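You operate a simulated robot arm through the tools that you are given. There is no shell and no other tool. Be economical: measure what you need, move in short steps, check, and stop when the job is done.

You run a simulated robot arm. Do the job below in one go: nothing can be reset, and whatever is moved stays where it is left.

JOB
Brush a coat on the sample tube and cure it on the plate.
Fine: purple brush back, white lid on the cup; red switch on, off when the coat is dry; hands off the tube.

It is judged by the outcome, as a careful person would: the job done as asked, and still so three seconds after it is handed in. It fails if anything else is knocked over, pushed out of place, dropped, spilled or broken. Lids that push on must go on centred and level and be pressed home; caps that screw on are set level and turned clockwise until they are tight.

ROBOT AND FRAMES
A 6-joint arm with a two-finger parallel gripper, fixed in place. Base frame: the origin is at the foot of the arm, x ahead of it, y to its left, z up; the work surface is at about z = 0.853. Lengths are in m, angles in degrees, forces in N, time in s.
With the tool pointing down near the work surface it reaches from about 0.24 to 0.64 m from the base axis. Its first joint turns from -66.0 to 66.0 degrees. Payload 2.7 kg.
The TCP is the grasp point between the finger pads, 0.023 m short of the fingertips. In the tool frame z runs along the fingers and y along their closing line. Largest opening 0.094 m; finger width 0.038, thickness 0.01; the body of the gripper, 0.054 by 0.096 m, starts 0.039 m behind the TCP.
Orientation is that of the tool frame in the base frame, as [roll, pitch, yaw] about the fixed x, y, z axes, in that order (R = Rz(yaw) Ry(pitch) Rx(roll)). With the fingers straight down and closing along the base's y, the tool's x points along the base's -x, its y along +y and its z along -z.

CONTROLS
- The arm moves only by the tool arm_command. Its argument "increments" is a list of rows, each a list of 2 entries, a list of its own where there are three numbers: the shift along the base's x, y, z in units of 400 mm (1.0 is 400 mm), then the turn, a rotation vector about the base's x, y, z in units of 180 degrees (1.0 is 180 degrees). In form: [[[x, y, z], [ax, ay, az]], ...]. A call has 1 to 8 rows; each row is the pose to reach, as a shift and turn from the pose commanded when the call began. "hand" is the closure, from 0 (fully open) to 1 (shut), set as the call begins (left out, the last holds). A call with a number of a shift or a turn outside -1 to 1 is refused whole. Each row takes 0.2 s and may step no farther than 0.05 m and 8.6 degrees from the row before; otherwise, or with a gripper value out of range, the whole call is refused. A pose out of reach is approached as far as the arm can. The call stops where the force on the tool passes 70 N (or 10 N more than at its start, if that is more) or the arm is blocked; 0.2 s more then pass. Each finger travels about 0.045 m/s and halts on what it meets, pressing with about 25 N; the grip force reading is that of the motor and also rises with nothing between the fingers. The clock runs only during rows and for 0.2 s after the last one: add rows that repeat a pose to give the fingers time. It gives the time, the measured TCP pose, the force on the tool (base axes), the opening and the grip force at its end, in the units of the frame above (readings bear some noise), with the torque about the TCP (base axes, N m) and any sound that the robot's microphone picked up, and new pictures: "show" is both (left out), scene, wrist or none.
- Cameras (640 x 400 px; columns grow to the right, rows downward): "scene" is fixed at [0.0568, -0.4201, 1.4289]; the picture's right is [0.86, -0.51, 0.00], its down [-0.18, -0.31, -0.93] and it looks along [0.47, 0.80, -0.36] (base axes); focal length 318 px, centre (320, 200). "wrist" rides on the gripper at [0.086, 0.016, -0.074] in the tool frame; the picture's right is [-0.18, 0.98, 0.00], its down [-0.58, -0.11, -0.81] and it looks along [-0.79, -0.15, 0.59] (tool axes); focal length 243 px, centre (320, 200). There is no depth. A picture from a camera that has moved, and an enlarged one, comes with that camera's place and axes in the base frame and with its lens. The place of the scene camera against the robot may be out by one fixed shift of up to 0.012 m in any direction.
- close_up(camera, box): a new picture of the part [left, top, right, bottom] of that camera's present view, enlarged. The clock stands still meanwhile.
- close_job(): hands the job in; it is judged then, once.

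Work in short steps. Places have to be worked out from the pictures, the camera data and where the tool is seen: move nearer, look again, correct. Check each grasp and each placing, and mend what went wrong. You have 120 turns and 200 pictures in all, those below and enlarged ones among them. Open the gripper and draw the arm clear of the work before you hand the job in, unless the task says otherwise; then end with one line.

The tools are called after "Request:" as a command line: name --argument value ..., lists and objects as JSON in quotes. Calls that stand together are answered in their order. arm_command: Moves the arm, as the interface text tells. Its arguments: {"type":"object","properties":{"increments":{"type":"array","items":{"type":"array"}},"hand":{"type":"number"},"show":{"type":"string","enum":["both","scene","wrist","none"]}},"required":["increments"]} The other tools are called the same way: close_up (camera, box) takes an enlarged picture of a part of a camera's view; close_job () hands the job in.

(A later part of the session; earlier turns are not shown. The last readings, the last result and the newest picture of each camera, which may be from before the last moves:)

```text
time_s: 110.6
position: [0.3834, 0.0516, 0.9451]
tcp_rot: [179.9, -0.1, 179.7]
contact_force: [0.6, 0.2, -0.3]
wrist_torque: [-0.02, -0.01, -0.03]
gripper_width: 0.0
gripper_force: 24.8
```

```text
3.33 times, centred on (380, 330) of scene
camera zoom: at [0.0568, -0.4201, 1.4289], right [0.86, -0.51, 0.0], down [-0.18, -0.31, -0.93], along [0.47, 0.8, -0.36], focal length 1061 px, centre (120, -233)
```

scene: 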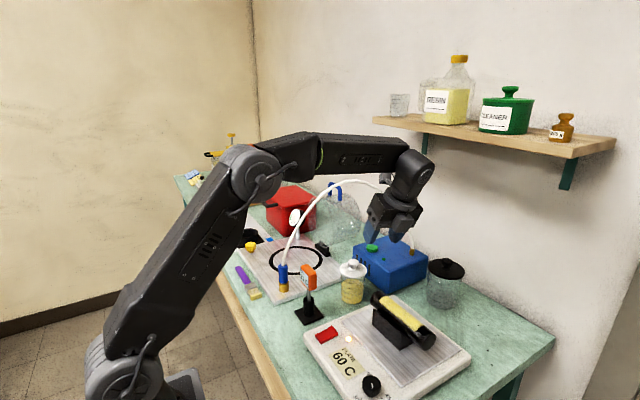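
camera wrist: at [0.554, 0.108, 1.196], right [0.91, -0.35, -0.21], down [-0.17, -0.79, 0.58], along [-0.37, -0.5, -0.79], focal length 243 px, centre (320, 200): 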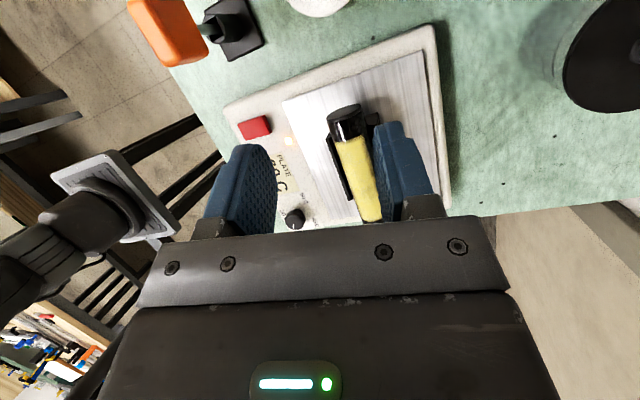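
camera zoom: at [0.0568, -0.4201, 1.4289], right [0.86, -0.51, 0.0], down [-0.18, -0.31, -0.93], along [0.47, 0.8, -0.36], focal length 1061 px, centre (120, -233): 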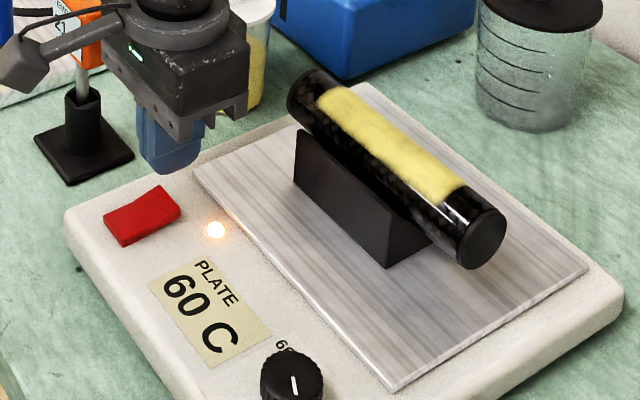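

No clear change yet. I wait ~9 s and compare again.

Request:
arm_command --increments '[[[0, 0, 0], [0, 0, 0]], [[0, 0, 0], [0, 0, 0]], [[0, 0, 0], [0, 0, 0]], [[0, 0, 0], [0, 0, 0]], [[0, 0, 0], [0, 0, 0]], [[0, 0, 0], [0, 0, 0]], [[0, 0, 0], [0, 0, 0]], [[0, 0, 0], [0, 0, 0]]]' --show "none"

Request:
arm_command --increments '[[[0, 0, 0], [0, 0, 0]], [[0, 0, 0], [0, 0, 0]], [[0, 0, 0], [0, 0, 0]], [[0, 0, 0], [0, 0, 0]], [[0, 0, 0], [0, 0, 0]], [[0, 0, 0], [0, 0, 0]], [[0, 0, 0], [0, 0, 0]], [[0, 0, 0], [0, 0, 0]]]' --show "none"

Request:
arm_command --increments '[[[0, 0, 0], [0, 0, 0]], [[0, 0, 0], [0, 0, 0]], [[0, 0, 0], [0, 0, 0]], [[0, 0, 0], [0, 0, 0]], [[0, 0, 0], [0, 0, 0]], [[0, 0, 0], [0, 0, 0]], [[0, 0, 0], [0, 0, 0]], [[0, 0, 0], [0, 0, 0]]]' --show "none"

Request:
close_up --camera "scene" --box '[360, 280, 440, 350]'

Request:
arm_command --increments '[[[0, 0, 0], [0, 0, 0]], [[0, 0, 0], [0, 0, 0]], [[0, 0, 0], [0, 0, 0]], [[0, 0, 0], [0, 0, 0]], [[0, 0, 0], [0, 0, 0]], [[0, 0, 0], [0, 0, 0]], [[0, 0, 0], [0, 0, 0]], [[0, 0, 0], [0, 0, 0]]]' --show "none"

Request:
arm_command --increments '[[[0, 0, 0], [0, 0, 0]], [[0, 0, 0], [0, 0, 0]], [[0, 0, 0], [0, 0, 0]], [[0, 0, 0], [0, 0, 0]], [[0, 0, 0], [0, 0, 0]], [[0, 0, 0], [0, 0, 0]], [[0, 0, 0], [0, 0, 0]], [[0, 0, 0], [0, 0, 0]]]' --show "none"

Request:
close_up --camera "scene" --box '[360, 280, 440, 350]'

```text
time_s: 112.4
position: [0.3849, 0.0518, 0.9454]
tcp_rot: [179.8, 0.0, 179.5]
contact_force: [-0.2, -0.1, -1.2]
wrist_torque: [-0.03, -0.03, -0.01]
gripper_width: 0.0
gripper_force: 25.2
```

```text
time_s: 114.2
position: [0.3839, 0.052, 0.9444]
tcp_rot: [179.7, -0.1, 179.7]
contact_force: [-0.1, -0.2, 0.1]
wrist_torque: [0.0, 0.0, -0.01]
gripper_width: 0.0
gripper_force: 25.7
```

```text
time_s: 116.0
position: [0.3834, 0.0511, 0.9442]
tcp_rot: [179.8, 0.0, 179.6]
contact_force: [0.4, 0.2, 0.2]
wrist_torque: [0.02, 0.02, -0.01]
gripper_width: 0.0002
gripper_force: 24.6
```

```text
5.71 times, centred on (400, 315) of scene
camera zoom: at [0.0568, -0.4201, 1.4289], right [0.86, -0.51, 0.0], down [-0.18, -0.31, -0.93], along [0.47, 0.8, -0.36], focal length 1818 px, centre (-137, -457)
```

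zoom: 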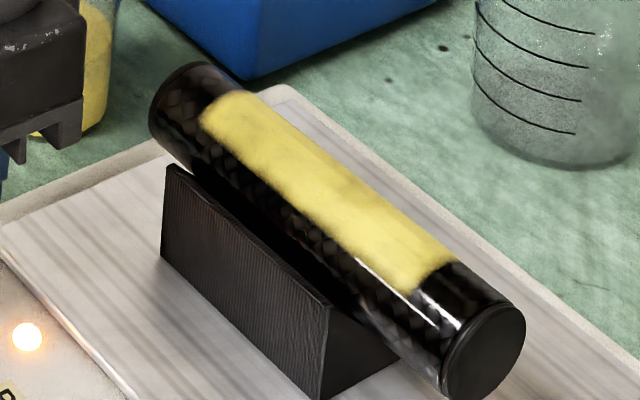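

```text
time_s: 117.8
position: [0.3852, 0.0516, 0.9446]
tcp_rot: [179.8, 0.0, 179.5]
contact_force: [0.2, -0.9, 0.2]
wrist_torque: [-0.01, -0.01, 0.01]
gripper_width: 0.0
gripper_force: 24.8
```

```text
time_s: 119.6
position: [0.3841, 0.0519, 0.9451]
tcp_rot: [179.7, 0.0, 179.6]
contact_force: [0.2, -0.6, -0.8]
wrist_torque: [-0.02, 0.0, 0.02]
gripper_width: 0.0
gripper_force: 25.5
```

```text
5.71 times, centred on (400, 315) of scene
camera zoom: at [0.0568, -0.4201, 1.4289], right [0.86, -0.51, 0.0], down [-0.18, -0.31, -0.93], along [0.47, 0.8, -0.36], focal length 1818 px, centre (-137, -457)
```

zoom: 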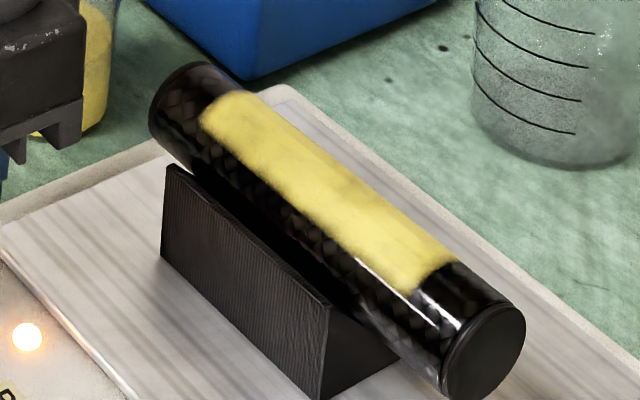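

Still unchanged. I wait longer (≈14 s) before the next comparison.

Request:
arm_command --increments '[[[0, 0, 0], [0, 0, 0]], [[0, 0, 0], [0, 0, 0]], [[0, 0, 0], [0, 0, 0]], [[0, 0, 0], [0, 0, 0]], [[0, 0, 0], [0, 0, 0]], [[0, 0, 0], [0, 0, 0]], [[0, 0, 0], [0, 0, 0]], [[0, 0, 0], [0, 0, 0]]]' --show "none"

Request:
arm_command --increments '[[[0, 0, 0], [0, 0, 0]], [[0, 0, 0], [0, 0, 0]], [[0, 0, 0], [0, 0, 0]], [[0, 0, 0], [0, 0, 0]], [[0, 0, 0], [0, 0, 0]], [[0, 0, 0], [0, 0, 0]], [[0, 0, 0], [0, 0, 0]], [[0, 0, 0], [0, 0, 0]]]' --show "none"

Request:
arm_command --increments '[[[0, 0, 0], [0, 0, 0]], [[0, 0, 0], [0, 0, 0]], [[0, 0, 0], [0, 0, 0]], [[0, 0, 0], [0, 0, 0]], [[0, 0, 0], [0, 0, 0]], [[0, 0, 0], [0, 0, 0]], [[0, 0, 0], [0, 0, 0]], [[0, 0, 0], [0, 0, 0]]]' --show "none"

Request:
arm_command --increments '[[[0, 0, 0], [0, 0, 0]], [[0, 0, 0], [0, 0, 0]], [[0, 0, 0], [0, 0, 0]], [[0, 0, 0], [0, 0, 0]], [[0, 0, 0], [0, 0, 0]], [[0, 0, 0], [0, 0, 0]], [[0, 0, 0], [0, 0, 0]], [[0, 0, 0], [0, 0, 0]]]' --show "none"

Request:
close_up --camera "scene" --box '[360, 280, 440, 350]'

Request:
arm_command --increments '[[[0, 0, 0], [0, 0, 0]], [[0, 0, 0], [0, 0, 0]], [[0, 0, 0], [0, 0, 0]], [[0, 0, 0], [0, 0, 0]], [[0, 0, 0], [0, 0, 0]], [[0, 0, 0], [0, 0, 0]], [[0, 0, 0], [0, 0, 0]], [[0, 0, 0], [0, 0, 0]]]' --show "none"

Request:
arm_command --increments '[[[0, 0, 0], [0, 0, 0]], [[0, 0, 0], [0, 0, 0]], [[0, 0, 0], [0, 0, 0]], [[0, 0, 0], [0, 0, 0]], [[0, 0, 0], [0, 0, 0]], [[0, 0, 0], [0, 0, 0]], [[0, 0, 0], [0, 0, 0]], [[0, 0, 0], [0, 0, 0]]]' --show "none"

Request:
arm_command --increments '[[[0, 0, 0], [0, 0, 0]], [[0, 0, 0], [0, 0, 0]], [[0, 0, 0], [0, 0, 0]], [[0, 0, 0], [0, 0, 0]], [[0, 0, 0], [0, 0, 0]], [[0, 0, 0], [0, 0, 0]], [[0, 0, 0], [0, 0, 0]], [[0, 0, 0], [0, 0, 0]]]' --show "none"

Request:
arm_command --increments '[[[0, 0, 0], [0, 0, 0]], [[0, 0, 0], [0, 0, 0]], [[0, 0, 0], [0, 0, 0]], [[0, 0, 0], [0, 0, 0]], [[0, 0, 0], [0, 0, 0]], [[0, 0, 0], [0, 0, 0]], [[0, 0, 0], [0, 0, 0]], [[0, 0, 0], [0, 0, 0]]]' --show "none"

Request:
close_up --camera "scene" --box '[360, 280, 440, 350]'

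```text
time_s: 121.4
position: [0.3838, 0.0515, 0.9458]
tcp_rot: [179.8, -0.1, 179.6]
contact_force: [-0.6, -0.1, 0.6]
wrist_torque: [-0.02, 0.01, 0.02]
gripper_width: 0.0002
gripper_force: 25.0
```

```text
time_s: 123.2
position: [0.3838, 0.0512, 0.9455]
tcp_rot: [179.7, 0.0, 179.6]
contact_force: [0.6, 0.0, 0.2]
wrist_torque: [0.03, 0.02, -0.03]
gripper_width: 0.0
gripper_force: 24.8
```

```text
time_s: 125.0
position: [0.3847, 0.0507, 0.9456]
tcp_rot: [179.8, -0.1, 179.6]
contact_force: [0.1, 0.2, 0.4]
wrist_torque: [-0.03, -0.01, 0.04]
gripper_width: 0.0
gripper_force: 24.3
```

```text
time_s: 126.8
position: [0.3841, 0.0517, 0.9451]
tcp_rot: [179.8, 0.0, 179.6]
contact_force: [0.7, -0.2, -0.2]
wrist_torque: [0.01, 0.0, 0.01]
gripper_width: 0.0001
gripper_force: 25.1
```

```text
5.71 times, centred on (400, 315) of scene
camera zoom: at [0.0568, -0.4201, 1.4289], right [0.86, -0.51, 0.0], down [-0.18, -0.31, -0.93], along [0.47, 0.8, -0.36], focal length 1818 px, centre (-137, -457)
```

zoom: 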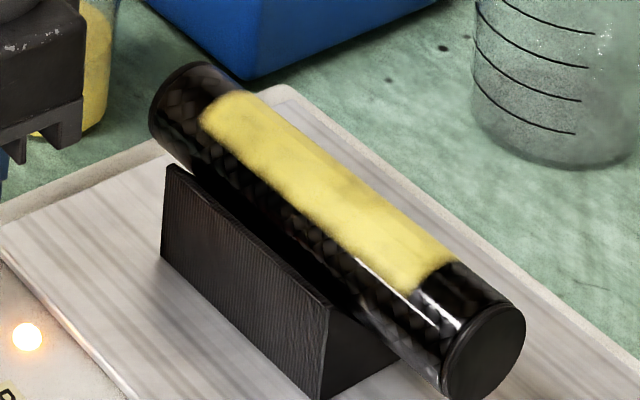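

```text
time_s: 128.6
position: [0.3846, 0.0512, 0.9454]
tcp_rot: [179.9, 0.0, 179.6]
contact_force: [-0.5, -0.7, 1.5]
wrist_torque: [-0.02, -0.04, -0.02]
gripper_width: 0.0
gripper_force: 25.1
```

```text
time_s: 130.4
position: [0.3849, 0.0514, 0.9458]
tcp_rot: [179.7, -0.1, 179.5]
contact_force: [1.1, -0.3, 0.3]
wrist_torque: [0.0, -0.03, 0.02]
gripper_width: 0.0002
gripper_force: 24.8
```

```text
time_s: 132.2
position: [0.3848, 0.0515, 0.9453]
tcp_rot: [179.8, 0.0, 179.6]
contact_force: [-0.7, -0.9, -0.3]
wrist_torque: [-0.03, 0.0, 0.0]
gripper_width: 0.0
gripper_force: 25.4
```

```text
time_s: 134.0
position: [0.3844, 0.0515, 0.9445]
tcp_rot: [179.7, 0.0, 179.6]
contact_force: [0.5, -0.1, 0.4]
wrist_torque: [0.03, -0.04, -0.01]
gripper_width: 0.0
gripper_force: 25.4
```

```text
5.71 times, centred on (400, 315) of scene
camera zoom: at [0.0568, -0.4201, 1.4289], right [0.86, -0.51, 0.0], down [-0.18, -0.31, -0.93], along [0.47, 0.8, -0.36], focal length 1818 px, centre (-137, -457)
```

zoom: 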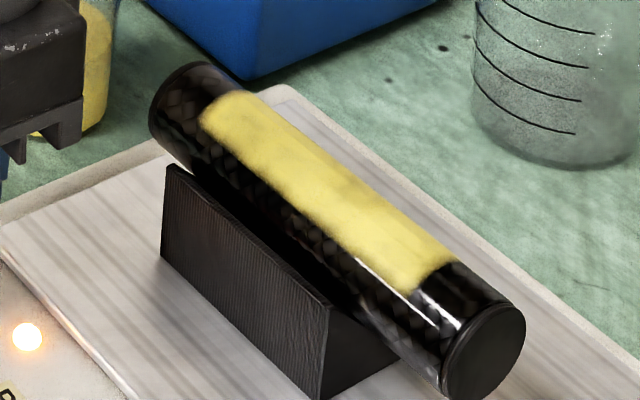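

The coat has looked constant since ≈100 s. I compare it closely against the wet resin on the brush and in the cup.

Request:
close_up --camera "scene" --box '[380, 290, 430, 325]'

Request:
close_up --camera "scene" --box '[235, 275, 285, 310]'

```text
11.43 times, centred on (405, 308) of scene
camera zoom: at [0.0568, -0.4201, 1.4289], right [0.86, -0.51, 0.0], down [-0.18, -0.31, -0.93], along [0.47, 0.8, -0.36], focal length 3636 px, centre (-651, -1029)
```

zoom: 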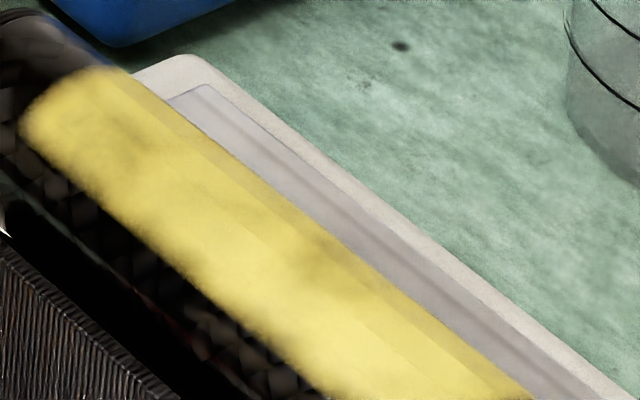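

```text
11.43 times, centred on (260, 292) of scene
camera zoom: at [0.0568, -0.4201, 1.4289], right [0.86, -0.51, 0.0], down [-0.18, -0.31, -0.93], along [0.47, 0.8, -0.36], focal length 3636 px, centre (1006, -857)
```

zoom: 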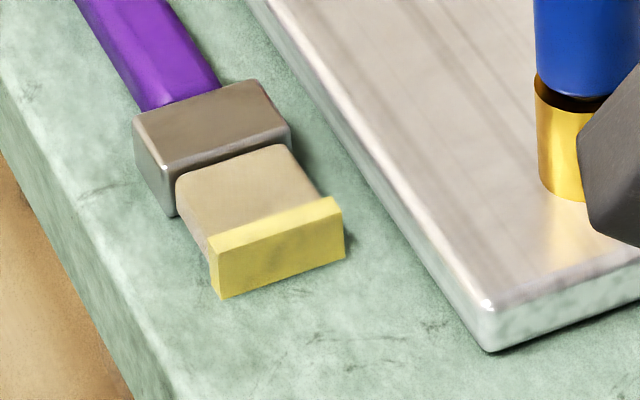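

The coat still matches wet resin in colour, so I don't treat it as dry; I keep waiting ~18 s.

Request:
arm_command --increments '[[[0, 0, 0], [0, 0, 0]], [[0, 0, 0], [0, 0, 0]], [[0, 0, 0], [0, 0, 0]], [[0, 0, 0], [0, 0, 0]], [[0, 0, 0], [0, 0, 0]], [[0, 0, 0], [0, 0, 0]], [[0, 0, 0], [0, 0, 0]], [[0, 0, 0], [0, 0, 0]]]' --show "none"

Request:
arm_command --increments '[[[0, 0, 0], [0, 0, 0]], [[0, 0, 0], [0, 0, 0]], [[0, 0, 0], [0, 0, 0]], [[0, 0, 0], [0, 0, 0]], [[0, 0, 0], [0, 0, 0]], [[0, 0, 0], [0, 0, 0]], [[0, 0, 0], [0, 0, 0]], [[0, 0, 0], [0, 0, 0]]]' --show "none"

Request:
arm_command --increments '[[[0, 0, 0], [0, 0, 0]], [[0, 0, 0], [0, 0, 0]], [[0, 0, 0], [0, 0, 0]], [[0, 0, 0], [0, 0, 0]], [[0, 0, 0], [0, 0, 0]], [[0, 0, 0], [0, 0, 0]], [[0, 0, 0], [0, 0, 0]], [[0, 0, 0], [0, 0, 0]]]' --show "none"

Request:
arm_command --increments '[[[0, 0, 0], [0, 0, 0]], [[0, 0, 0], [0, 0, 0]], [[0, 0, 0], [0, 0, 0]], [[0, 0, 0], [0, 0, 0]], [[0, 0, 0], [0, 0, 0]], [[0, 0, 0], [0, 0, 0]], [[0, 0, 0], [0, 0, 0]], [[0, 0, 0], [0, 0, 0]]]' --show "none"

Request:
close_up --camera "scene" --box '[360, 280, 440, 350]'

Request:
arm_command --increments '[[[0, 0, 0], [0, 0, 0]], [[0, 0, 0], [0, 0, 0]], [[0, 0, 0], [0, 0, 0]], [[0, 0, 0], [0, 0, 0]], [[0, 0, 0], [0, 0, 0]], [[0, 0, 0], [0, 0, 0]], [[0, 0, 0], [0, 0, 0]], [[0, 0, 0], [0, 0, 0]]]' --show "none"

Request:
arm_command --increments '[[[0, 0, 0], [0, 0, 0]], [[0, 0, 0], [0, 0, 0]], [[0, 0, 0], [0, 0, 0]], [[0, 0, 0], [0, 0, 0]], [[0, 0, 0], [0, 0, 0]], [[0, 0, 0], [0, 0, 0]], [[0, 0, 0], [0, 0, 0]], [[0, 0, 0], [0, 0, 0]]]' --show "none"

Request:
arm_command --increments '[[[0, 0, 0], [0, 0, 0]], [[0, 0, 0], [0, 0, 0]], [[0, 0, 0], [0, 0, 0]], [[0, 0, 0], [0, 0, 0]], [[0, 0, 0], [0, 0, 0]], [[0, 0, 0], [0, 0, 0]], [[0, 0, 0], [0, 0, 0]], [[0, 0, 0], [0, 0, 0]]]' --show "none"

Request:
arm_command --increments '[[[0, 0, 0], [0, 0, 0]], [[0, 0, 0], [0, 0, 0]], [[0, 0, 0], [0, 0, 0]], [[0, 0, 0], [0, 0, 0]], [[0, 0, 0], [0, 0, 0]], [[0, 0, 0], [0, 0, 0]], [[0, 0, 0], [0, 0, 0]], [[0, 0, 0], [0, 0, 0]]]' --show "none"

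Request:
close_up --camera "scene" --box '[300, 270, 460, 390]'

```text
time_s: 135.8
position: [0.3837, 0.0511, 0.9454]
tcp_rot: [179.8, 0.0, 179.6]
contact_force: [-0.5, 0.5, 0.6]
wrist_torque: [0.04, -0.04, -0.01]
gripper_width: 0.0001
gripper_force: 25.0
```

```text
time_s: 137.6
position: [0.3843, 0.0518, 0.9465]
tcp_rot: [179.7, 0.0, 179.6]
contact_force: [0.6, -0.5, 0.9]
wrist_torque: [-0.01, 0.02, -0.02]
gripper_width: 0.0
gripper_force: 25.2
```

```text
time_s: 139.4
position: [0.3851, 0.052, 0.9449]
tcp_rot: [179.7, 0.0, 179.6]
contact_force: [-0.4, 0.7, 0.3]
wrist_torque: [0.02, 0.02, 0.01]
gripper_width: 0.0002
gripper_force: 25.3
```

```text
time_s: 141.2
position: [0.3844, 0.0515, 0.9459]
tcp_rot: [179.8, 0.0, 179.6]
contact_force: [0.5, -0.4, 0.0]
wrist_torque: [0.01, 0.03, 0.0]
gripper_width: 0.0
gripper_force: 25.1
```

```text
5.71 times, centred on (400, 315) of scene
camera zoom: at [0.0568, -0.4201, 1.4289], right [0.86, -0.51, 0.0], down [-0.18, -0.31, -0.93], along [0.47, 0.8, -0.36], focal length 1818 px, centre (-137, -457)
```

zoom: 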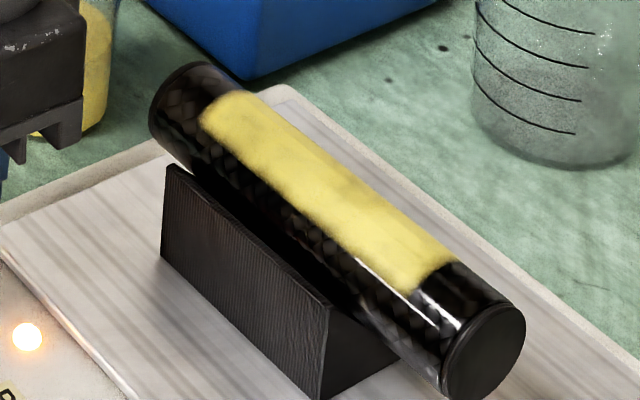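

```text
time_s: 143.0
position: [0.3845, 0.0515, 0.9459]
tcp_rot: [179.8, 0.0, 179.6]
contact_force: [-0.9, 0.0, -0.1]
wrist_torque: [0.0, 0.01, 0.04]
gripper_width: 0.0003
gripper_force: 25.2
```

```text
time_s: 144.8
position: [0.3843, 0.05, 0.9454]
tcp_rot: [179.8, 0.1, 179.6]
contact_force: [0.5, -0.8, 0.4]
wrist_torque: [-0.02, 0.0, 0.01]
gripper_width: 0.0
gripper_force: 24.9
```

```text
time_s: 146.6
position: [0.3842, 0.0513, 0.9454]
tcp_rot: [179.7, 0.0, 179.7]
contact_force: [0.1, 0.4, -0.1]
wrist_torque: [0.01, 0.0, 0.01]
gripper_width: 0.0
gripper_force: 24.9
```

```text
time_s: 148.4
position: [0.3844, 0.0513, 0.945]
tcp_rot: [179.8, -0.1, 179.7]
contact_force: [-0.2, 0.5, -0.9]
wrist_torque: [0.02, 0.02, 0.01]
gripper_width: 0.0
gripper_force: 24.8
```

```text
3.33 times, centred on (380, 330) of scene
camera zoom: at [0.0568, -0.4201, 1.4289], right [0.86, -0.51, 0.0], down [-0.18, -0.31, -0.93], along [0.47, 0.8, -0.36], focal length 1061 px, centre (120, -233)
```

zoom: 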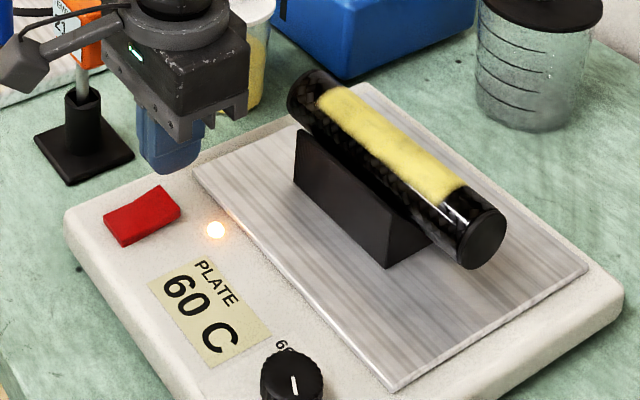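

I take a wrist close-up from this different angle to check the coat's gloss.

Request:
close_up --camera "wrist" --box '[100, 60, 400, 260]'

Request:
close_up --camera "scene" --box '[350, 270, 450, 370]'

```text
2.00 times, centred on (250, 160) of wrist
camera zoom: at [0.2978, 0.0677, 1.02], right [0.19, 0.98, 0.0], down [0.58, -0.12, 0.81], along [0.79, -0.15, -0.59], focal length 485 px, centre (460, 280)
```

zoom: 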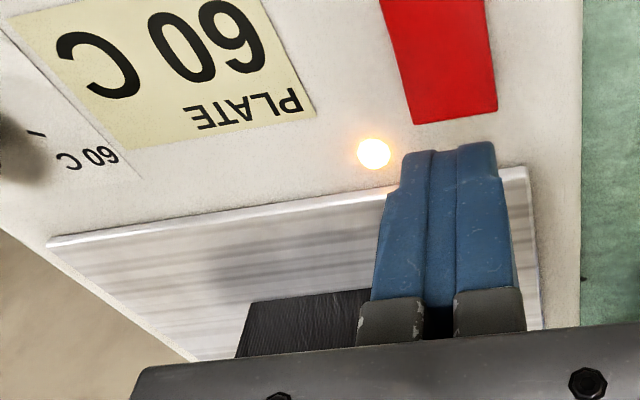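

```text
4.00 times, centred on (400, 320) of scene
camera zoom: at [0.0568, -0.4201, 1.4289], right [0.86, -0.51, 0.0], down [-0.18, -0.31, -0.93], along [0.47, 0.8, -0.36], focal length 1273 px, centre (0, -280)
```

zoom: 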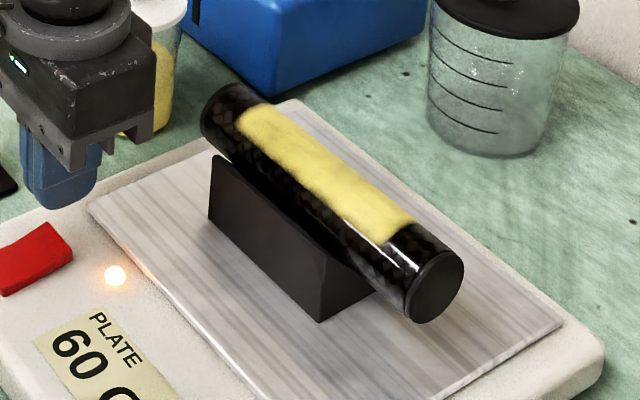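

The coat looks essentially as right after brushing, so I'm not convinced it has dried. I wait another ~25 s in a batch with checks.

Request:
arm_command --increments '[[[0, 0, 0], [0, 0, 0]], [[0, 0, 0], [0, 0, 0]], [[0, 0, 0], [0, 0, 0]], [[0, 0, 0], [0, 0, 0]], [[0, 0, 0], [0, 0, 0]], [[0, 0, 0], [0, 0, 0]], [[0, 0, 0], [0, 0, 0]], [[0, 0, 0], [0, 0, 0]]]' --show "none"

Request:
arm_command --increments '[[[0, 0, 0], [0, 0, 0]], [[0, 0, 0], [0, 0, 0]], [[0, 0, 0], [0, 0, 0]], [[0, 0, 0], [0, 0, 0]], [[0, 0, 0], [0, 0, 0]], [[0, 0, 0], [0, 0, 0]], [[0, 0, 0], [0, 0, 0]], [[0, 0, 0], [0, 0, 0]]]' --show "none"

Request:
arm_command --increments '[[[0, 0, 0], [0, 0, 0]], [[0, 0, 0], [0, 0, 0]], [[0, 0, 0], [0, 0, 0]], [[0, 0, 0], [0, 0, 0]], [[0, 0, 0], [0, 0, 0]], [[0, 0, 0], [0, 0, 0]], [[0, 0, 0], [0, 0, 0]], [[0, 0, 0], [0, 0, 0]]]' --show "none"

Request:
arm_command --increments '[[[0, 0, 0], [0, 0, 0]], [[0, 0, 0], [0, 0, 0]], [[0, 0, 0], [0, 0, 0]], [[0, 0, 0], [0, 0, 0]], [[0, 0, 0], [0, 0, 0]], [[0, 0, 0], [0, 0, 0]], [[0, 0, 0], [0, 0, 0]], [[0, 0, 0], [0, 0, 0]]]' --show "none"

Request:
arm_command --increments '[[[0, 0, 0], [0, 0, 0]], [[0, 0, 0], [0, 0, 0]], [[0, 0, 0], [0, 0, 0]], [[0, 0, 0], [0, 0, 0]], [[0, 0, 0], [0, 0, 0]], [[0, 0, 0], [0, 0, 0]], [[0, 0, 0], [0, 0, 0]], [[0, 0, 0], [0, 0, 0]]]' --show "none"

Request:
arm_command --increments '[[[0, 0, 0], [0, 0, 0]], [[0, 0, 0], [0, 0, 0]], [[0, 0, 0], [0, 0, 0]], [[0, 0, 0], [0, 0, 0]], [[0, 0, 0], [0, 0, 0]], [[0, 0, 0], [0, 0, 0]], [[0, 0, 0], [0, 0, 0]], [[0, 0, 0], [0, 0, 0]]]' --show "none"

Request:
close_up --camera "scene" --box '[350, 270, 450, 370]'

Request:
arm_command --increments '[[[0, 0, 0], [0, 0, 0]], [[0, 0, 0], [0, 0, 0]], [[0, 0, 0], [0, 0, 0]], [[0, 0, 0], [0, 0, 0]], [[0, 0, 0], [0, 0, 0]], [[0, 0, 0], [0, 0, 0]], [[0, 0, 0], [0, 0, 0]], [[0, 0, 0], [0, 0, 0]]]' --show "none"

Request:
arm_command --increments '[[[0, 0, 0], [0, 0, 0]], [[0, 0, 0], [0, 0, 0]], [[0, 0, 0], [0, 0, 0]], [[0, 0, 0], [0, 0, 0]], [[0, 0, 0], [0, 0, 0]], [[0, 0, 0], [0, 0, 0]], [[0, 0, 0], [0, 0, 0]], [[0, 0, 0], [0, 0, 0]]]' --show "none"

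Request:
arm_command --increments '[[[0, 0, 0], [0, 0, 0]], [[0, 0, 0], [0, 0, 0]], [[0, 0, 0], [0, 0, 0]], [[0, 0, 0], [0, 0, 0]], [[0, 0, 0], [0, 0, 0]], [[0, 0, 0], [0, 0, 0]], [[0, 0, 0], [0, 0, 0]], [[0, 0, 0], [0, 0, 0]]]' --show "none"

Request:
arm_command --increments '[[[0, 0, 0], [0, 0, 0]], [[0, 0, 0], [0, 0, 0]], [[0, 0, 0], [0, 0, 0]], [[0, 0, 0], [0, 0, 0]], [[0, 0, 0], [0, 0, 0]], [[0, 0, 0], [0, 0, 0]], [[0, 0, 0], [0, 0, 0]], [[0, 0, 0], [0, 0, 0]]]' --show "none"

Request:
close_up --camera "scene" --box '[350, 270, 450, 370]'

```text
time_s: 150.2
position: [0.3837, 0.0508, 0.9452]
tcp_rot: [179.7, 0.1, 179.7]
contact_force: [-0.4, -0.8, 0.7]
wrist_torque: [0.0, -0.01, 0.04]
gripper_width: 0.0
gripper_force: 24.9
```

```text
time_s: 152.0
position: [0.3838, 0.0513, 0.9458]
tcp_rot: [179.8, 0.0, 179.6]
contact_force: [-0.7, -0.4, 0.3]
wrist_torque: [0.02, -0.04, -0.01]
gripper_width: 0.0
gripper_force: 24.9
```

```text
time_s: 153.8
position: [0.3853, 0.0508, 0.9457]
tcp_rot: [179.8, 0.0, 179.7]
contact_force: [0.6, 0.0, -0.3]
wrist_torque: [0.02, -0.03, 0.04]
gripper_width: 0.0001
gripper_force: 24.8
```

```text
time_s: 155.6
position: [0.3851, 0.0516, 0.946]
tcp_rot: [179.8, 0.0, 179.6]
contact_force: [0.0, 0.2, 1.4]
wrist_torque: [0.0, -0.02, 0.0]
gripper_width: 0.0002
gripper_force: 25.0
```

```text
time_s: 157.4
position: [0.3843, 0.0514, 0.9442]
tcp_rot: [179.9, 0.0, 179.6]
contact_force: [-0.7, 0.6, 1.0]
wrist_torque: [0.0, 0.02, 0.0]
gripper_width: 0.0003
gripper_force: 25.2
```

```text
time_s: 159.2
position: [0.3848, 0.0502, 0.9464]
tcp_rot: [179.8, -0.1, 179.5]
contact_force: [-0.2, 0.2, -0.2]
wrist_torque: [-0.01, 0.02, -0.04]
gripper_width: 0.0
gripper_force: 25.0
```

```text
4.00 times, centred on (400, 320) of scene
camera zoom: at [0.0568, -0.4201, 1.4289], right [0.86, -0.51, 0.0], down [-0.18, -0.31, -0.93], along [0.47, 0.8, -0.36], focal length 1273 px, centre (0, -280)
```

zoom: 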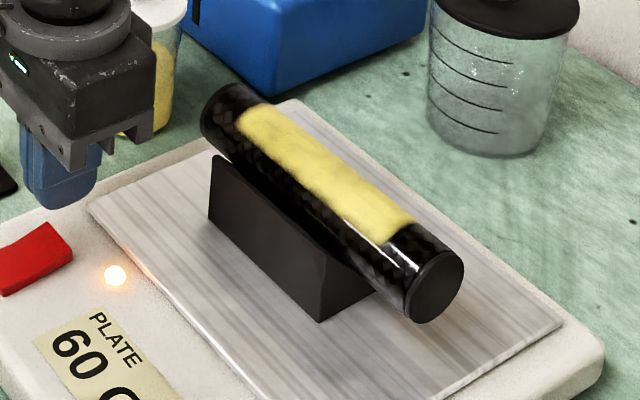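

```text
time_s: 161.0
position: [0.3836, 0.051, 0.9446]
tcp_rot: [179.9, -0.1, 179.6]
contact_force: [0.0, -0.1, -0.5]
wrist_torque: [0.0, -0.01, -0.02]
gripper_width: 0.0
gripper_force: 25.1
```

```text
time_s: 162.8
position: [0.3847, 0.0508, 0.9452]
tcp_rot: [179.7, 0.0, 179.7]
contact_force: [0.6, -1.2, 0.5]
wrist_torque: [0.03, 0.02, -0.02]
gripper_width: 0.0
gripper_force: 24.9
```

```text
time_s: 164.6
position: [0.3856, 0.0517, 0.9452]
tcp_rot: [179.7, 0.0, 179.6]
contact_force: [0.1, -0.2, -0.9]
wrist_torque: [0.0, 0.0, 0.04]
gripper_width: 0.0
gripper_force: 24.5
```

```text
time_s: 166.4
position: [0.3838, 0.0506, 0.9446]
tcp_rot: [179.8, 0.0, 179.5]
contact_force: [0.3, -0.6, -1.4]
wrist_torque: [0.0, 0.01, -0.03]
gripper_width: 0.0002
gripper_force: 25.2
```

```text
4.00 times, centred on (400, 320) of scene
camera zoom: at [0.0568, -0.4201, 1.4289], right [0.86, -0.51, 0.0], down [-0.18, -0.31, -0.93], along [0.47, 0.8, -0.36], focal length 1273 px, centre (0, -280)
```

zoom: 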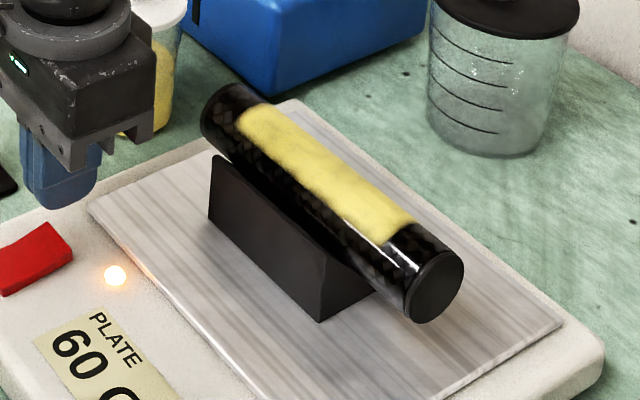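

Unchanged again. One more ~25 s wait to give the cure ample margin, then a final look.

Request:
arm_command --increments '[[[0, 0, 0], [0, 0, 0]], [[0, 0, 0], [0, 0, 0]], [[0, 0, 0], [0, 0, 0]], [[0, 0, 0], [0, 0, 0]], [[0, 0, 0], [0, 0, 0]], [[0, 0, 0], [0, 0, 0]], [[0, 0, 0], [0, 0, 0]], [[0, 0, 0], [0, 0, 0]]]' --show "none"

Request:
arm_command --increments '[[[0, 0, 0], [0, 0, 0]], [[0, 0, 0], [0, 0, 0]], [[0, 0, 0], [0, 0, 0]], [[0, 0, 0], [0, 0, 0]], [[0, 0, 0], [0, 0, 0]], [[0, 0, 0], [0, 0, 0]], [[0, 0, 0], [0, 0, 0]], [[0, 0, 0], [0, 0, 0]]]' --show "none"

Request:
arm_command --increments '[[[0, 0, 0], [0, 0, 0]], [[0, 0, 0], [0, 0, 0]], [[0, 0, 0], [0, 0, 0]], [[0, 0, 0], [0, 0, 0]], [[0, 0, 0], [0, 0, 0]], [[0, 0, 0], [0, 0, 0]], [[0, 0, 0], [0, 0, 0]], [[0, 0, 0], [0, 0, 0]]]' --show "none"

Request:
arm_command --increments '[[[0, 0, 0], [0, 0, 0]], [[0, 0, 0], [0, 0, 0]], [[0, 0, 0], [0, 0, 0]], [[0, 0, 0], [0, 0, 0]], [[0, 0, 0], [0, 0, 0]], [[0, 0, 0], [0, 0, 0]], [[0, 0, 0], [0, 0, 0]], [[0, 0, 0], [0, 0, 0]]]' --show "none"

Request:
arm_command --increments '[[[0, 0, 0], [0, 0, 0]], [[0, 0, 0], [0, 0, 0]], [[0, 0, 0], [0, 0, 0]], [[0, 0, 0], [0, 0, 0]], [[0, 0, 0], [0, 0, 0]], [[0, 0, 0], [0, 0, 0]], [[0, 0, 0], [0, 0, 0]], [[0, 0, 0], [0, 0, 0]]]' --show "none"

Request:
arm_command --increments '[[[0, 0, 0], [0, 0, 0]], [[0, 0, 0], [0, 0, 0]], [[0, 0, 0], [0, 0, 0]], [[0, 0, 0], [0, 0, 0]], [[0, 0, 0], [0, 0, 0]], [[0, 0, 0], [0, 0, 0]], [[0, 0, 0], [0, 0, 0]], [[0, 0, 0], [0, 0, 0]]]' --show "none"

Request:
close_up --camera "scene" --box '[350, 270, 450, 370]'

Request:
arm_command --increments '[[[0, 0, 0], [0, 0, 0]], [[0, 0, 0], [0, 0, 0]], [[0, 0, 0], [0, 0, 0]], [[0, 0, 0], [0, 0, 0]], [[0, 0, 0], [0, 0, 0]], [[0, 0, 0], [0, 0, 0]], [[0, 0, 0], [0, 0, 0]], [[0, 0, 0], [0, 0, 0]]]' --show "none"

Request:
arm_command --increments '[[[0, 0, 0], [0, 0, 0]], [[0, 0, 0], [0, 0, 0]], [[0, 0, 0], [0, 0, 0]], [[0, 0, 0], [0, 0, 0]], [[0, 0, 0], [0, 0, 0]], [[0, 0, 0], [0, 0, 0]], [[0, 0, 0], [0, 0, 0]], [[0, 0, 0], [0, 0, 0]]]' --show "none"

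Request:
arm_command --increments '[[[0, 0, 0], [0, 0, 0]], [[0, 0, 0], [0, 0, 0]], [[0, 0, 0], [0, 0, 0]], [[0, 0, 0], [0, 0, 0]], [[0, 0, 0], [0, 0, 0]], [[0, 0, 0], [0, 0, 0]], [[0, 0, 0], [0, 0, 0]], [[0, 0, 0], [0, 0, 0]]]' --show "none"

Request:
arm_command --increments '[[[0, 0, 0], [0, 0, 0]], [[0, 0, 0], [0, 0, 0]], [[0, 0, 0], [0, 0, 0]], [[0, 0, 0], [0, 0, 0]], [[0, 0, 0], [0, 0, 0]], [[0, 0, 0], [0, 0, 0]], [[0, 0, 0], [0, 0, 0]], [[0, 0, 0], [0, 0, 0]]]' --show "none"

Request:
close_up --camera "scene" --box '[350, 270, 450, 370]'

```text
time_s: 168.2
position: [0.3839, 0.0509, 0.9448]
tcp_rot: [179.8, 0.1, 179.6]
contact_force: [-0.3, 0.0, -0.4]
wrist_torque: [0.01, 0.0, -0.02]
gripper_width: 0.0
gripper_force: 25.0
```

```text
time_s: 170.0
position: [0.3835, 0.0524, 0.9449]
tcp_rot: [179.8, 0.1, 179.6]
contact_force: [-0.1, -0.1, -0.2]
wrist_torque: [0.02, 0.03, 0.0]
gripper_width: 0.0001
gripper_force: 24.7
```

```text
time_s: 171.8
position: [0.3844, 0.0507, 0.944]
tcp_rot: [179.8, 0.0, 179.6]
contact_force: [-0.5, 0.6, -0.1]
wrist_torque: [0.01, -0.04, -0.02]
gripper_width: 0.0001
gripper_force: 24.6
```

```text
time_s: 173.6
position: [0.3844, 0.0511, 0.9455]
tcp_rot: [179.8, 0.0, 179.7]
contact_force: [0.8, -0.5, -0.4]
wrist_torque: [-0.03, 0.0, 0.02]
gripper_width: 0.0002
gripper_force: 24.9
```

```text
time_s: 175.4
position: [0.3842, 0.0518, 0.9449]
tcp_rot: [179.7, 0.0, 179.5]
contact_force: [-0.6, -0.3, -0.3]
wrist_torque: [-0.04, 0.01, -0.02]
gripper_width: 0.0
gripper_force: 25.2
```

```text
time_s: 177.2
position: [0.3837, 0.0505, 0.9445]
tcp_rot: [179.8, 0.0, 179.6]
contact_force: [0.8, -0.3, 0.2]
wrist_torque: [0.01, -0.01, -0.04]
gripper_width: 0.0
gripper_force: 25.4
```

```text
4.00 times, centred on (400, 320) of scene
camera zoom: at [0.0568, -0.4201, 1.4289], right [0.86, -0.51, 0.0], down [-0.18, -0.31, -0.93], along [0.47, 0.8, -0.36], focal length 1273 px, centre (0, -280)
```

zoom: 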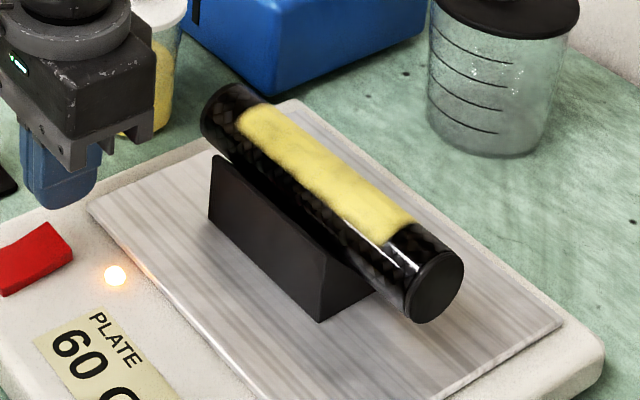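

```text
time_s: 179.0
position: [0.384, 0.0505, 0.9457]
tcp_rot: [179.8, 0.0, 179.6]
contact_force: [-0.5, 0.1, 0.6]
wrist_torque: [0.01, -0.01, 0.0]
gripper_width: 0.0002
gripper_force: 25.7
```

```text
time_s: 180.8
position: [0.3848, 0.0517, 0.9446]
tcp_rot: [179.8, -0.1, 179.6]
contact_force: [0.4, 0.1, 0.8]
wrist_torque: [0.02, 0.01, 0.01]
gripper_width: 0.0
gripper_force: 25.0
```

```text
time_s: 182.6
position: [0.3839, 0.0505, 0.9446]
tcp_rot: [179.8, 0.1, 179.6]
contact_force: [0.0, -0.2, 0.2]
wrist_torque: [-0.04, 0.01, 0.02]
gripper_width: 0.0
gripper_force: 24.8
```

```text
time_s: 184.4
position: [0.3847, 0.052, 0.9456]
tcp_rot: [179.8, 0.0, 179.5]
contact_force: [-0.4, 0.4, 0.6]
wrist_torque: [0.0, 0.03, 0.01]
gripper_width: 0.0001
gripper_force: 25.0
```

```text
4.00 times, centred on (400, 320) of scene
camera zoom: at [0.0568, -0.4201, 1.4289], right [0.86, -0.51, 0.0], down [-0.18, -0.31, -0.93], along [0.47, 0.8, -0.36], focal length 1273 px, centre (0, -280)
```

zoom: 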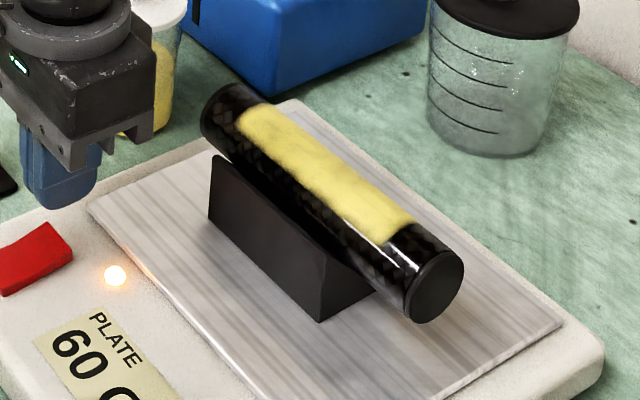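

Coat steady and matte-looking after ~115 s at 60 °C with no further change; I take it as dry. I press the far half of the rocker slowly to switch off.

Request:
arm_command --increments '[[[0, -0.003, -0.03], [0, 0, 0]], [[0, -0.003, -0.055], [0, 0, 0]], [[0, -0.003, -0.06], [0, 0, 0]], [[0, -0.003, -0.063], [0, 0, 0]]]' --show "none"

Request:
arm_command --increments '[[[0, 0, -0.001], [0, 0, 0]], [[0, 0, -0.002], [0, 0, 0]], [[0, 0, -0.003], [0, 0, 0]], [[0, 0, -0.004], [0, 0, 0]], [[0, 0, -0.005], [0, 0, 0]], [[0, 0, -0.006], [0, 0, 0]], [[0, 0, -0.007], [0, 0, 0]], [[0, 0, -0.008], [0, 0, 0]]]' --show "none"

Request:
close_up --camera "scene" --box '[300, 280, 400, 370]'

```text
time_s: 185.4
position: [0.3865, 0.0494, 0.9184]
tcp_rot: [179.8, -0.1, 179.6]
contact_force: [0.1, 0.1, -0.2]
wrist_torque: [0.02, -0.01, 0.04]
gripper_width: 0.0001
gripper_force: 25.2
```

```text
time_s: 187.2
position: [0.3866, 0.0502, 0.9169]
tcp_rot: [179.8, 0.0, 179.6]
contact_force: [0.8, 0.1, 0.1]
wrist_torque: [0.01, 0.0, 0.01]
gripper_width: 0.0
gripper_force: 24.9
```

```text
4.44 times, centred on (350, 325) of scene
camera zoom: at [0.0568, -0.4201, 1.4289], right [0.86, -0.51, 0.0], down [-0.18, -0.31, -0.93], along [0.47, 0.8, -0.36], focal length 1414 px, centre (187, -356)
```

zoom: 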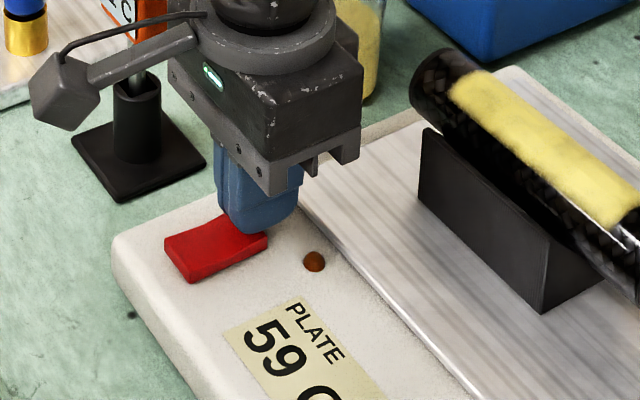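

Lamp is out and the plate is cooling. I lift clear, open the gripper and draw the arm away.

Request:
arm_command --increments '[[[0, 0, 0.05], [0, 0, 0]], [[-0.02, 0, 0.15], [0, 0, 0]], [[-0.06, 0, 0.25], [0, 0, 0]], [[-0.1, 0, 0.35], [0, 0, 0]], [[-0.14, 0, 0.45], [0, 0, 0]], [[-0.18, 0, 0.55], [0, 0, 0]], [[-0.2, 0, 0.65], [0, 0, 0]], [[-0.2, 0, 0.75], [0, 0, 0]]]' --hand 0 --show "both"

Request:
close_up --camera "scene" --box '[220, 220, 480, 400]'

Request:
close_up --camera "wrist" --box '[100, 0, 420, 210]'

```text
time_s: 189.0
position: [0.3095, 0.0513, 1.2175]
tcp_rot: [179.8, 0.0, 179.6]
contact_force: [0.3, 0.0, 0.1]
wrist_torque: [0.01, 0.02, 0.0]
gripper_width: 0.0941
gripper_force: 0.1
camera wrist: at [0.223, 0.0675, 1.2916], right [0.19, 0.98, 0.0], down [0.58, -0.12, 0.81], along [0.79, -0.15, -0.59], focal length 243 px, centre (320, 200)
```

scene: 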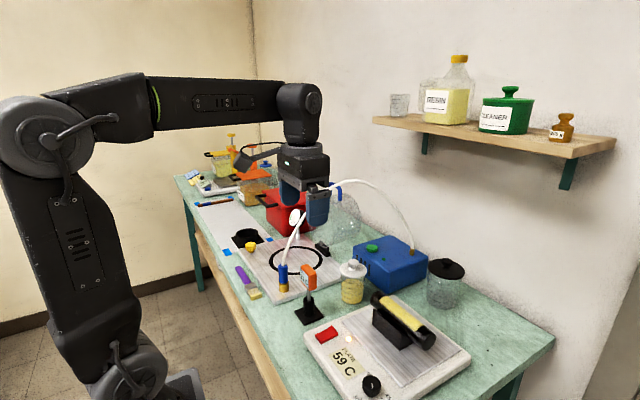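
wrist: 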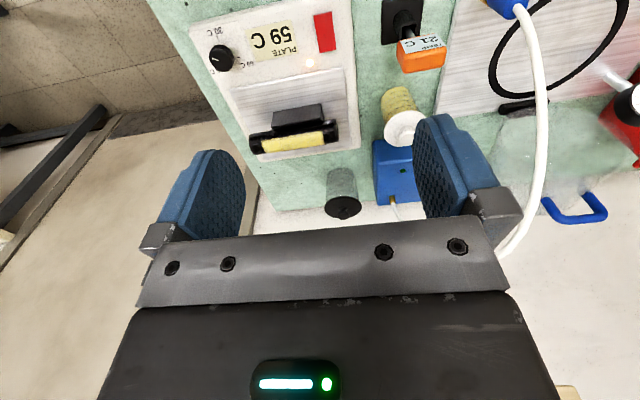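

```text
2.22 times, centred on (350, 310) of scene
camera zoom: at [0.0568, -0.4201, 1.4289], right [0.86, -0.51, 0.0], down [-0.18, -0.31, -0.93], along [0.47, 0.8, -0.36], focal length 707 px, centre (253, -44)
```

zoom: 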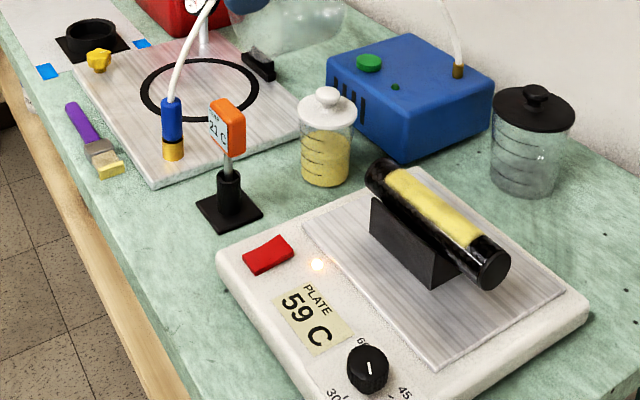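

```text
1.90 times, centred on (260, 105) of wrist
camera zoom: at [0.223, 0.0675, 1.2916], right [0.19, 0.98, 0.0], down [0.58, -0.12, 0.81], along [0.79, -0.15, -0.59], focal length 462 px, centre (434, 381)
```

zoom: 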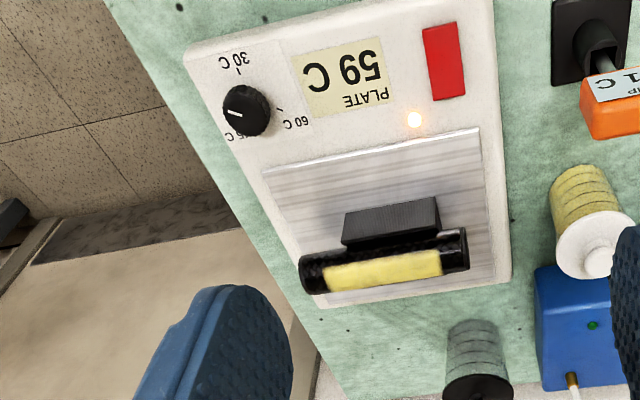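

The lamp is lit again — the rocker may not have latched off. I look closely at it.

Request:
close_up --camera "scene" --box '[320, 310, 370, 350]'

Request:
arm_command --increments '[[[0, 0, 0], [0, 0, 0]], [[0, 0, 0], [0, 0, 0]], [[0, 0, 0], [0, 0, 0]], [[0, 0, 0], [0, 0, 0]]]' --show "none"

Request:
close_up --camera "scene" --box '[320, 300, 380, 380]'

```text
10.00 times, centred on (345, 330) of scene
camera zoom: at [0.0568, -0.4201, 1.4289], right [0.86, -0.51, 0.0], down [-0.18, -0.31, -0.93], along [0.47, 0.8, -0.36], focal length 3182 px, centre (70, -1100)
```

zoom: 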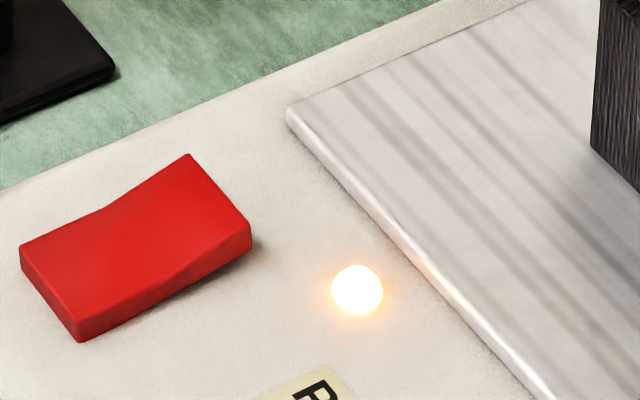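

```text
time_s: 190.0
position: [0.3102, 0.0494, 1.2158]
tcp_rot: [179.8, 0.1, 179.7]
contact_force: [-0.2, -0.1, -0.6]
wrist_torque: [0.0, 0.0, 0.01]
gripper_width: 0.0939
gripper_force: 0.0
```

```text
5.00 times, centred on (350, 340) of scene
camera zoom: at [0.0568, -0.4201, 1.4289], right [0.86, -0.51, 0.0], down [-0.18, -0.31, -0.93], along [0.47, 0.8, -0.36], focal length 1591 px, centre (170, -500)
```

zoom: 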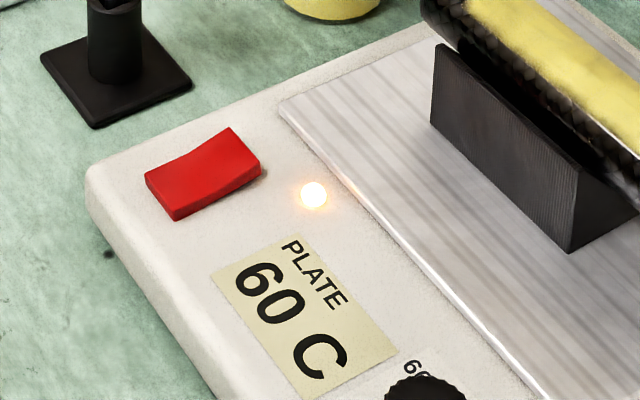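

The rocker sprang back: it wasn't pressed past its over-centre point. I go back and press the far half further.

Request:
arm_command --increments '[[[0.02, 0, -0.1], [0, 0, 0]], [[0.06, 0, -0.21], [0, 0, 0]], [[0.1, 0, -0.32], [0, 0, 0]], [[0.14, 0, -0.43], [0, 0, 0]], [[0.17, 0, -0.54], [0, 0, 0]], [[0.19, 0, -0.65], [0, 0, 0]], [[0.19, 0, -0.72], [0, 0, 0]], [[0.19, 0, -0.74], [0, 0, 0]]]' --hand 1 --show "none"

Request:
arm_command --increments '[[[0.002, 0, -0.003], [0, 0, 0]], [[0.002, 0, -0.006], [0, 0, 0]], [[0.002, 0, -0.008], [0, 0, 0]], [[0.002, 0, -0.01], [0, 0, 0]], [[0.002, 0, -0.012], [0, 0, 0]], [[0.002, 0, -0.014], [0, 0, 0]], [[0.002, 0, -0.016], [0, 0, 0]], [[0.002, 0, -0.018], [0, 0, 0]]]' --show "none"

Request:
close_up --camera "scene" --box '[300, 280, 400, 370]'

```text
time_s: 191.8
position: [0.3834, 0.0489, 0.9185]
tcp_rot: [179.8, 0.0, 179.6]
contact_force: [-0.4, -1.0, 1.2]
wrist_torque: [-0.03, -0.01, -0.01]
gripper_width: 0.0004
gripper_force: 25.2
```

```text
time_s: 193.6
position: [0.3846, 0.0495, 0.9161]
tcp_rot: [179.7, 0.3, 179.5]
contact_force: [-9.9, 5.6, 48.4]
wrist_torque: [0.1, 1.12, -0.25]
gripper_width: 0.0001
gripper_force: 24.8
```

```text
4.44 times, centred on (350, 325) of scene
camera zoom: at [0.056, -0.42, 1.429], right [0.86, -0.51, 0.0], down [-0.18, -0.31, -0.93], along [0.47, 0.8, -0.36], focal length 1414 px, centre (187, -356)
```

zoom: 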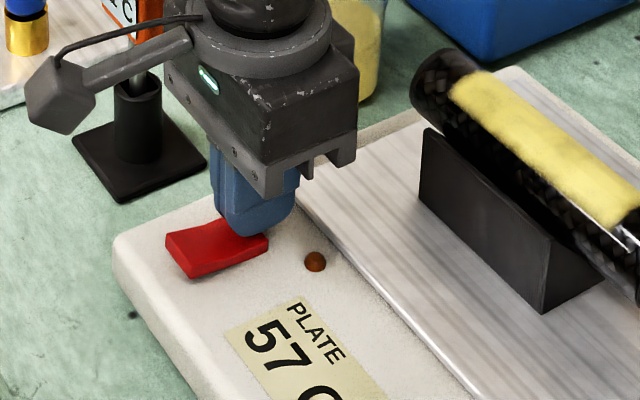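

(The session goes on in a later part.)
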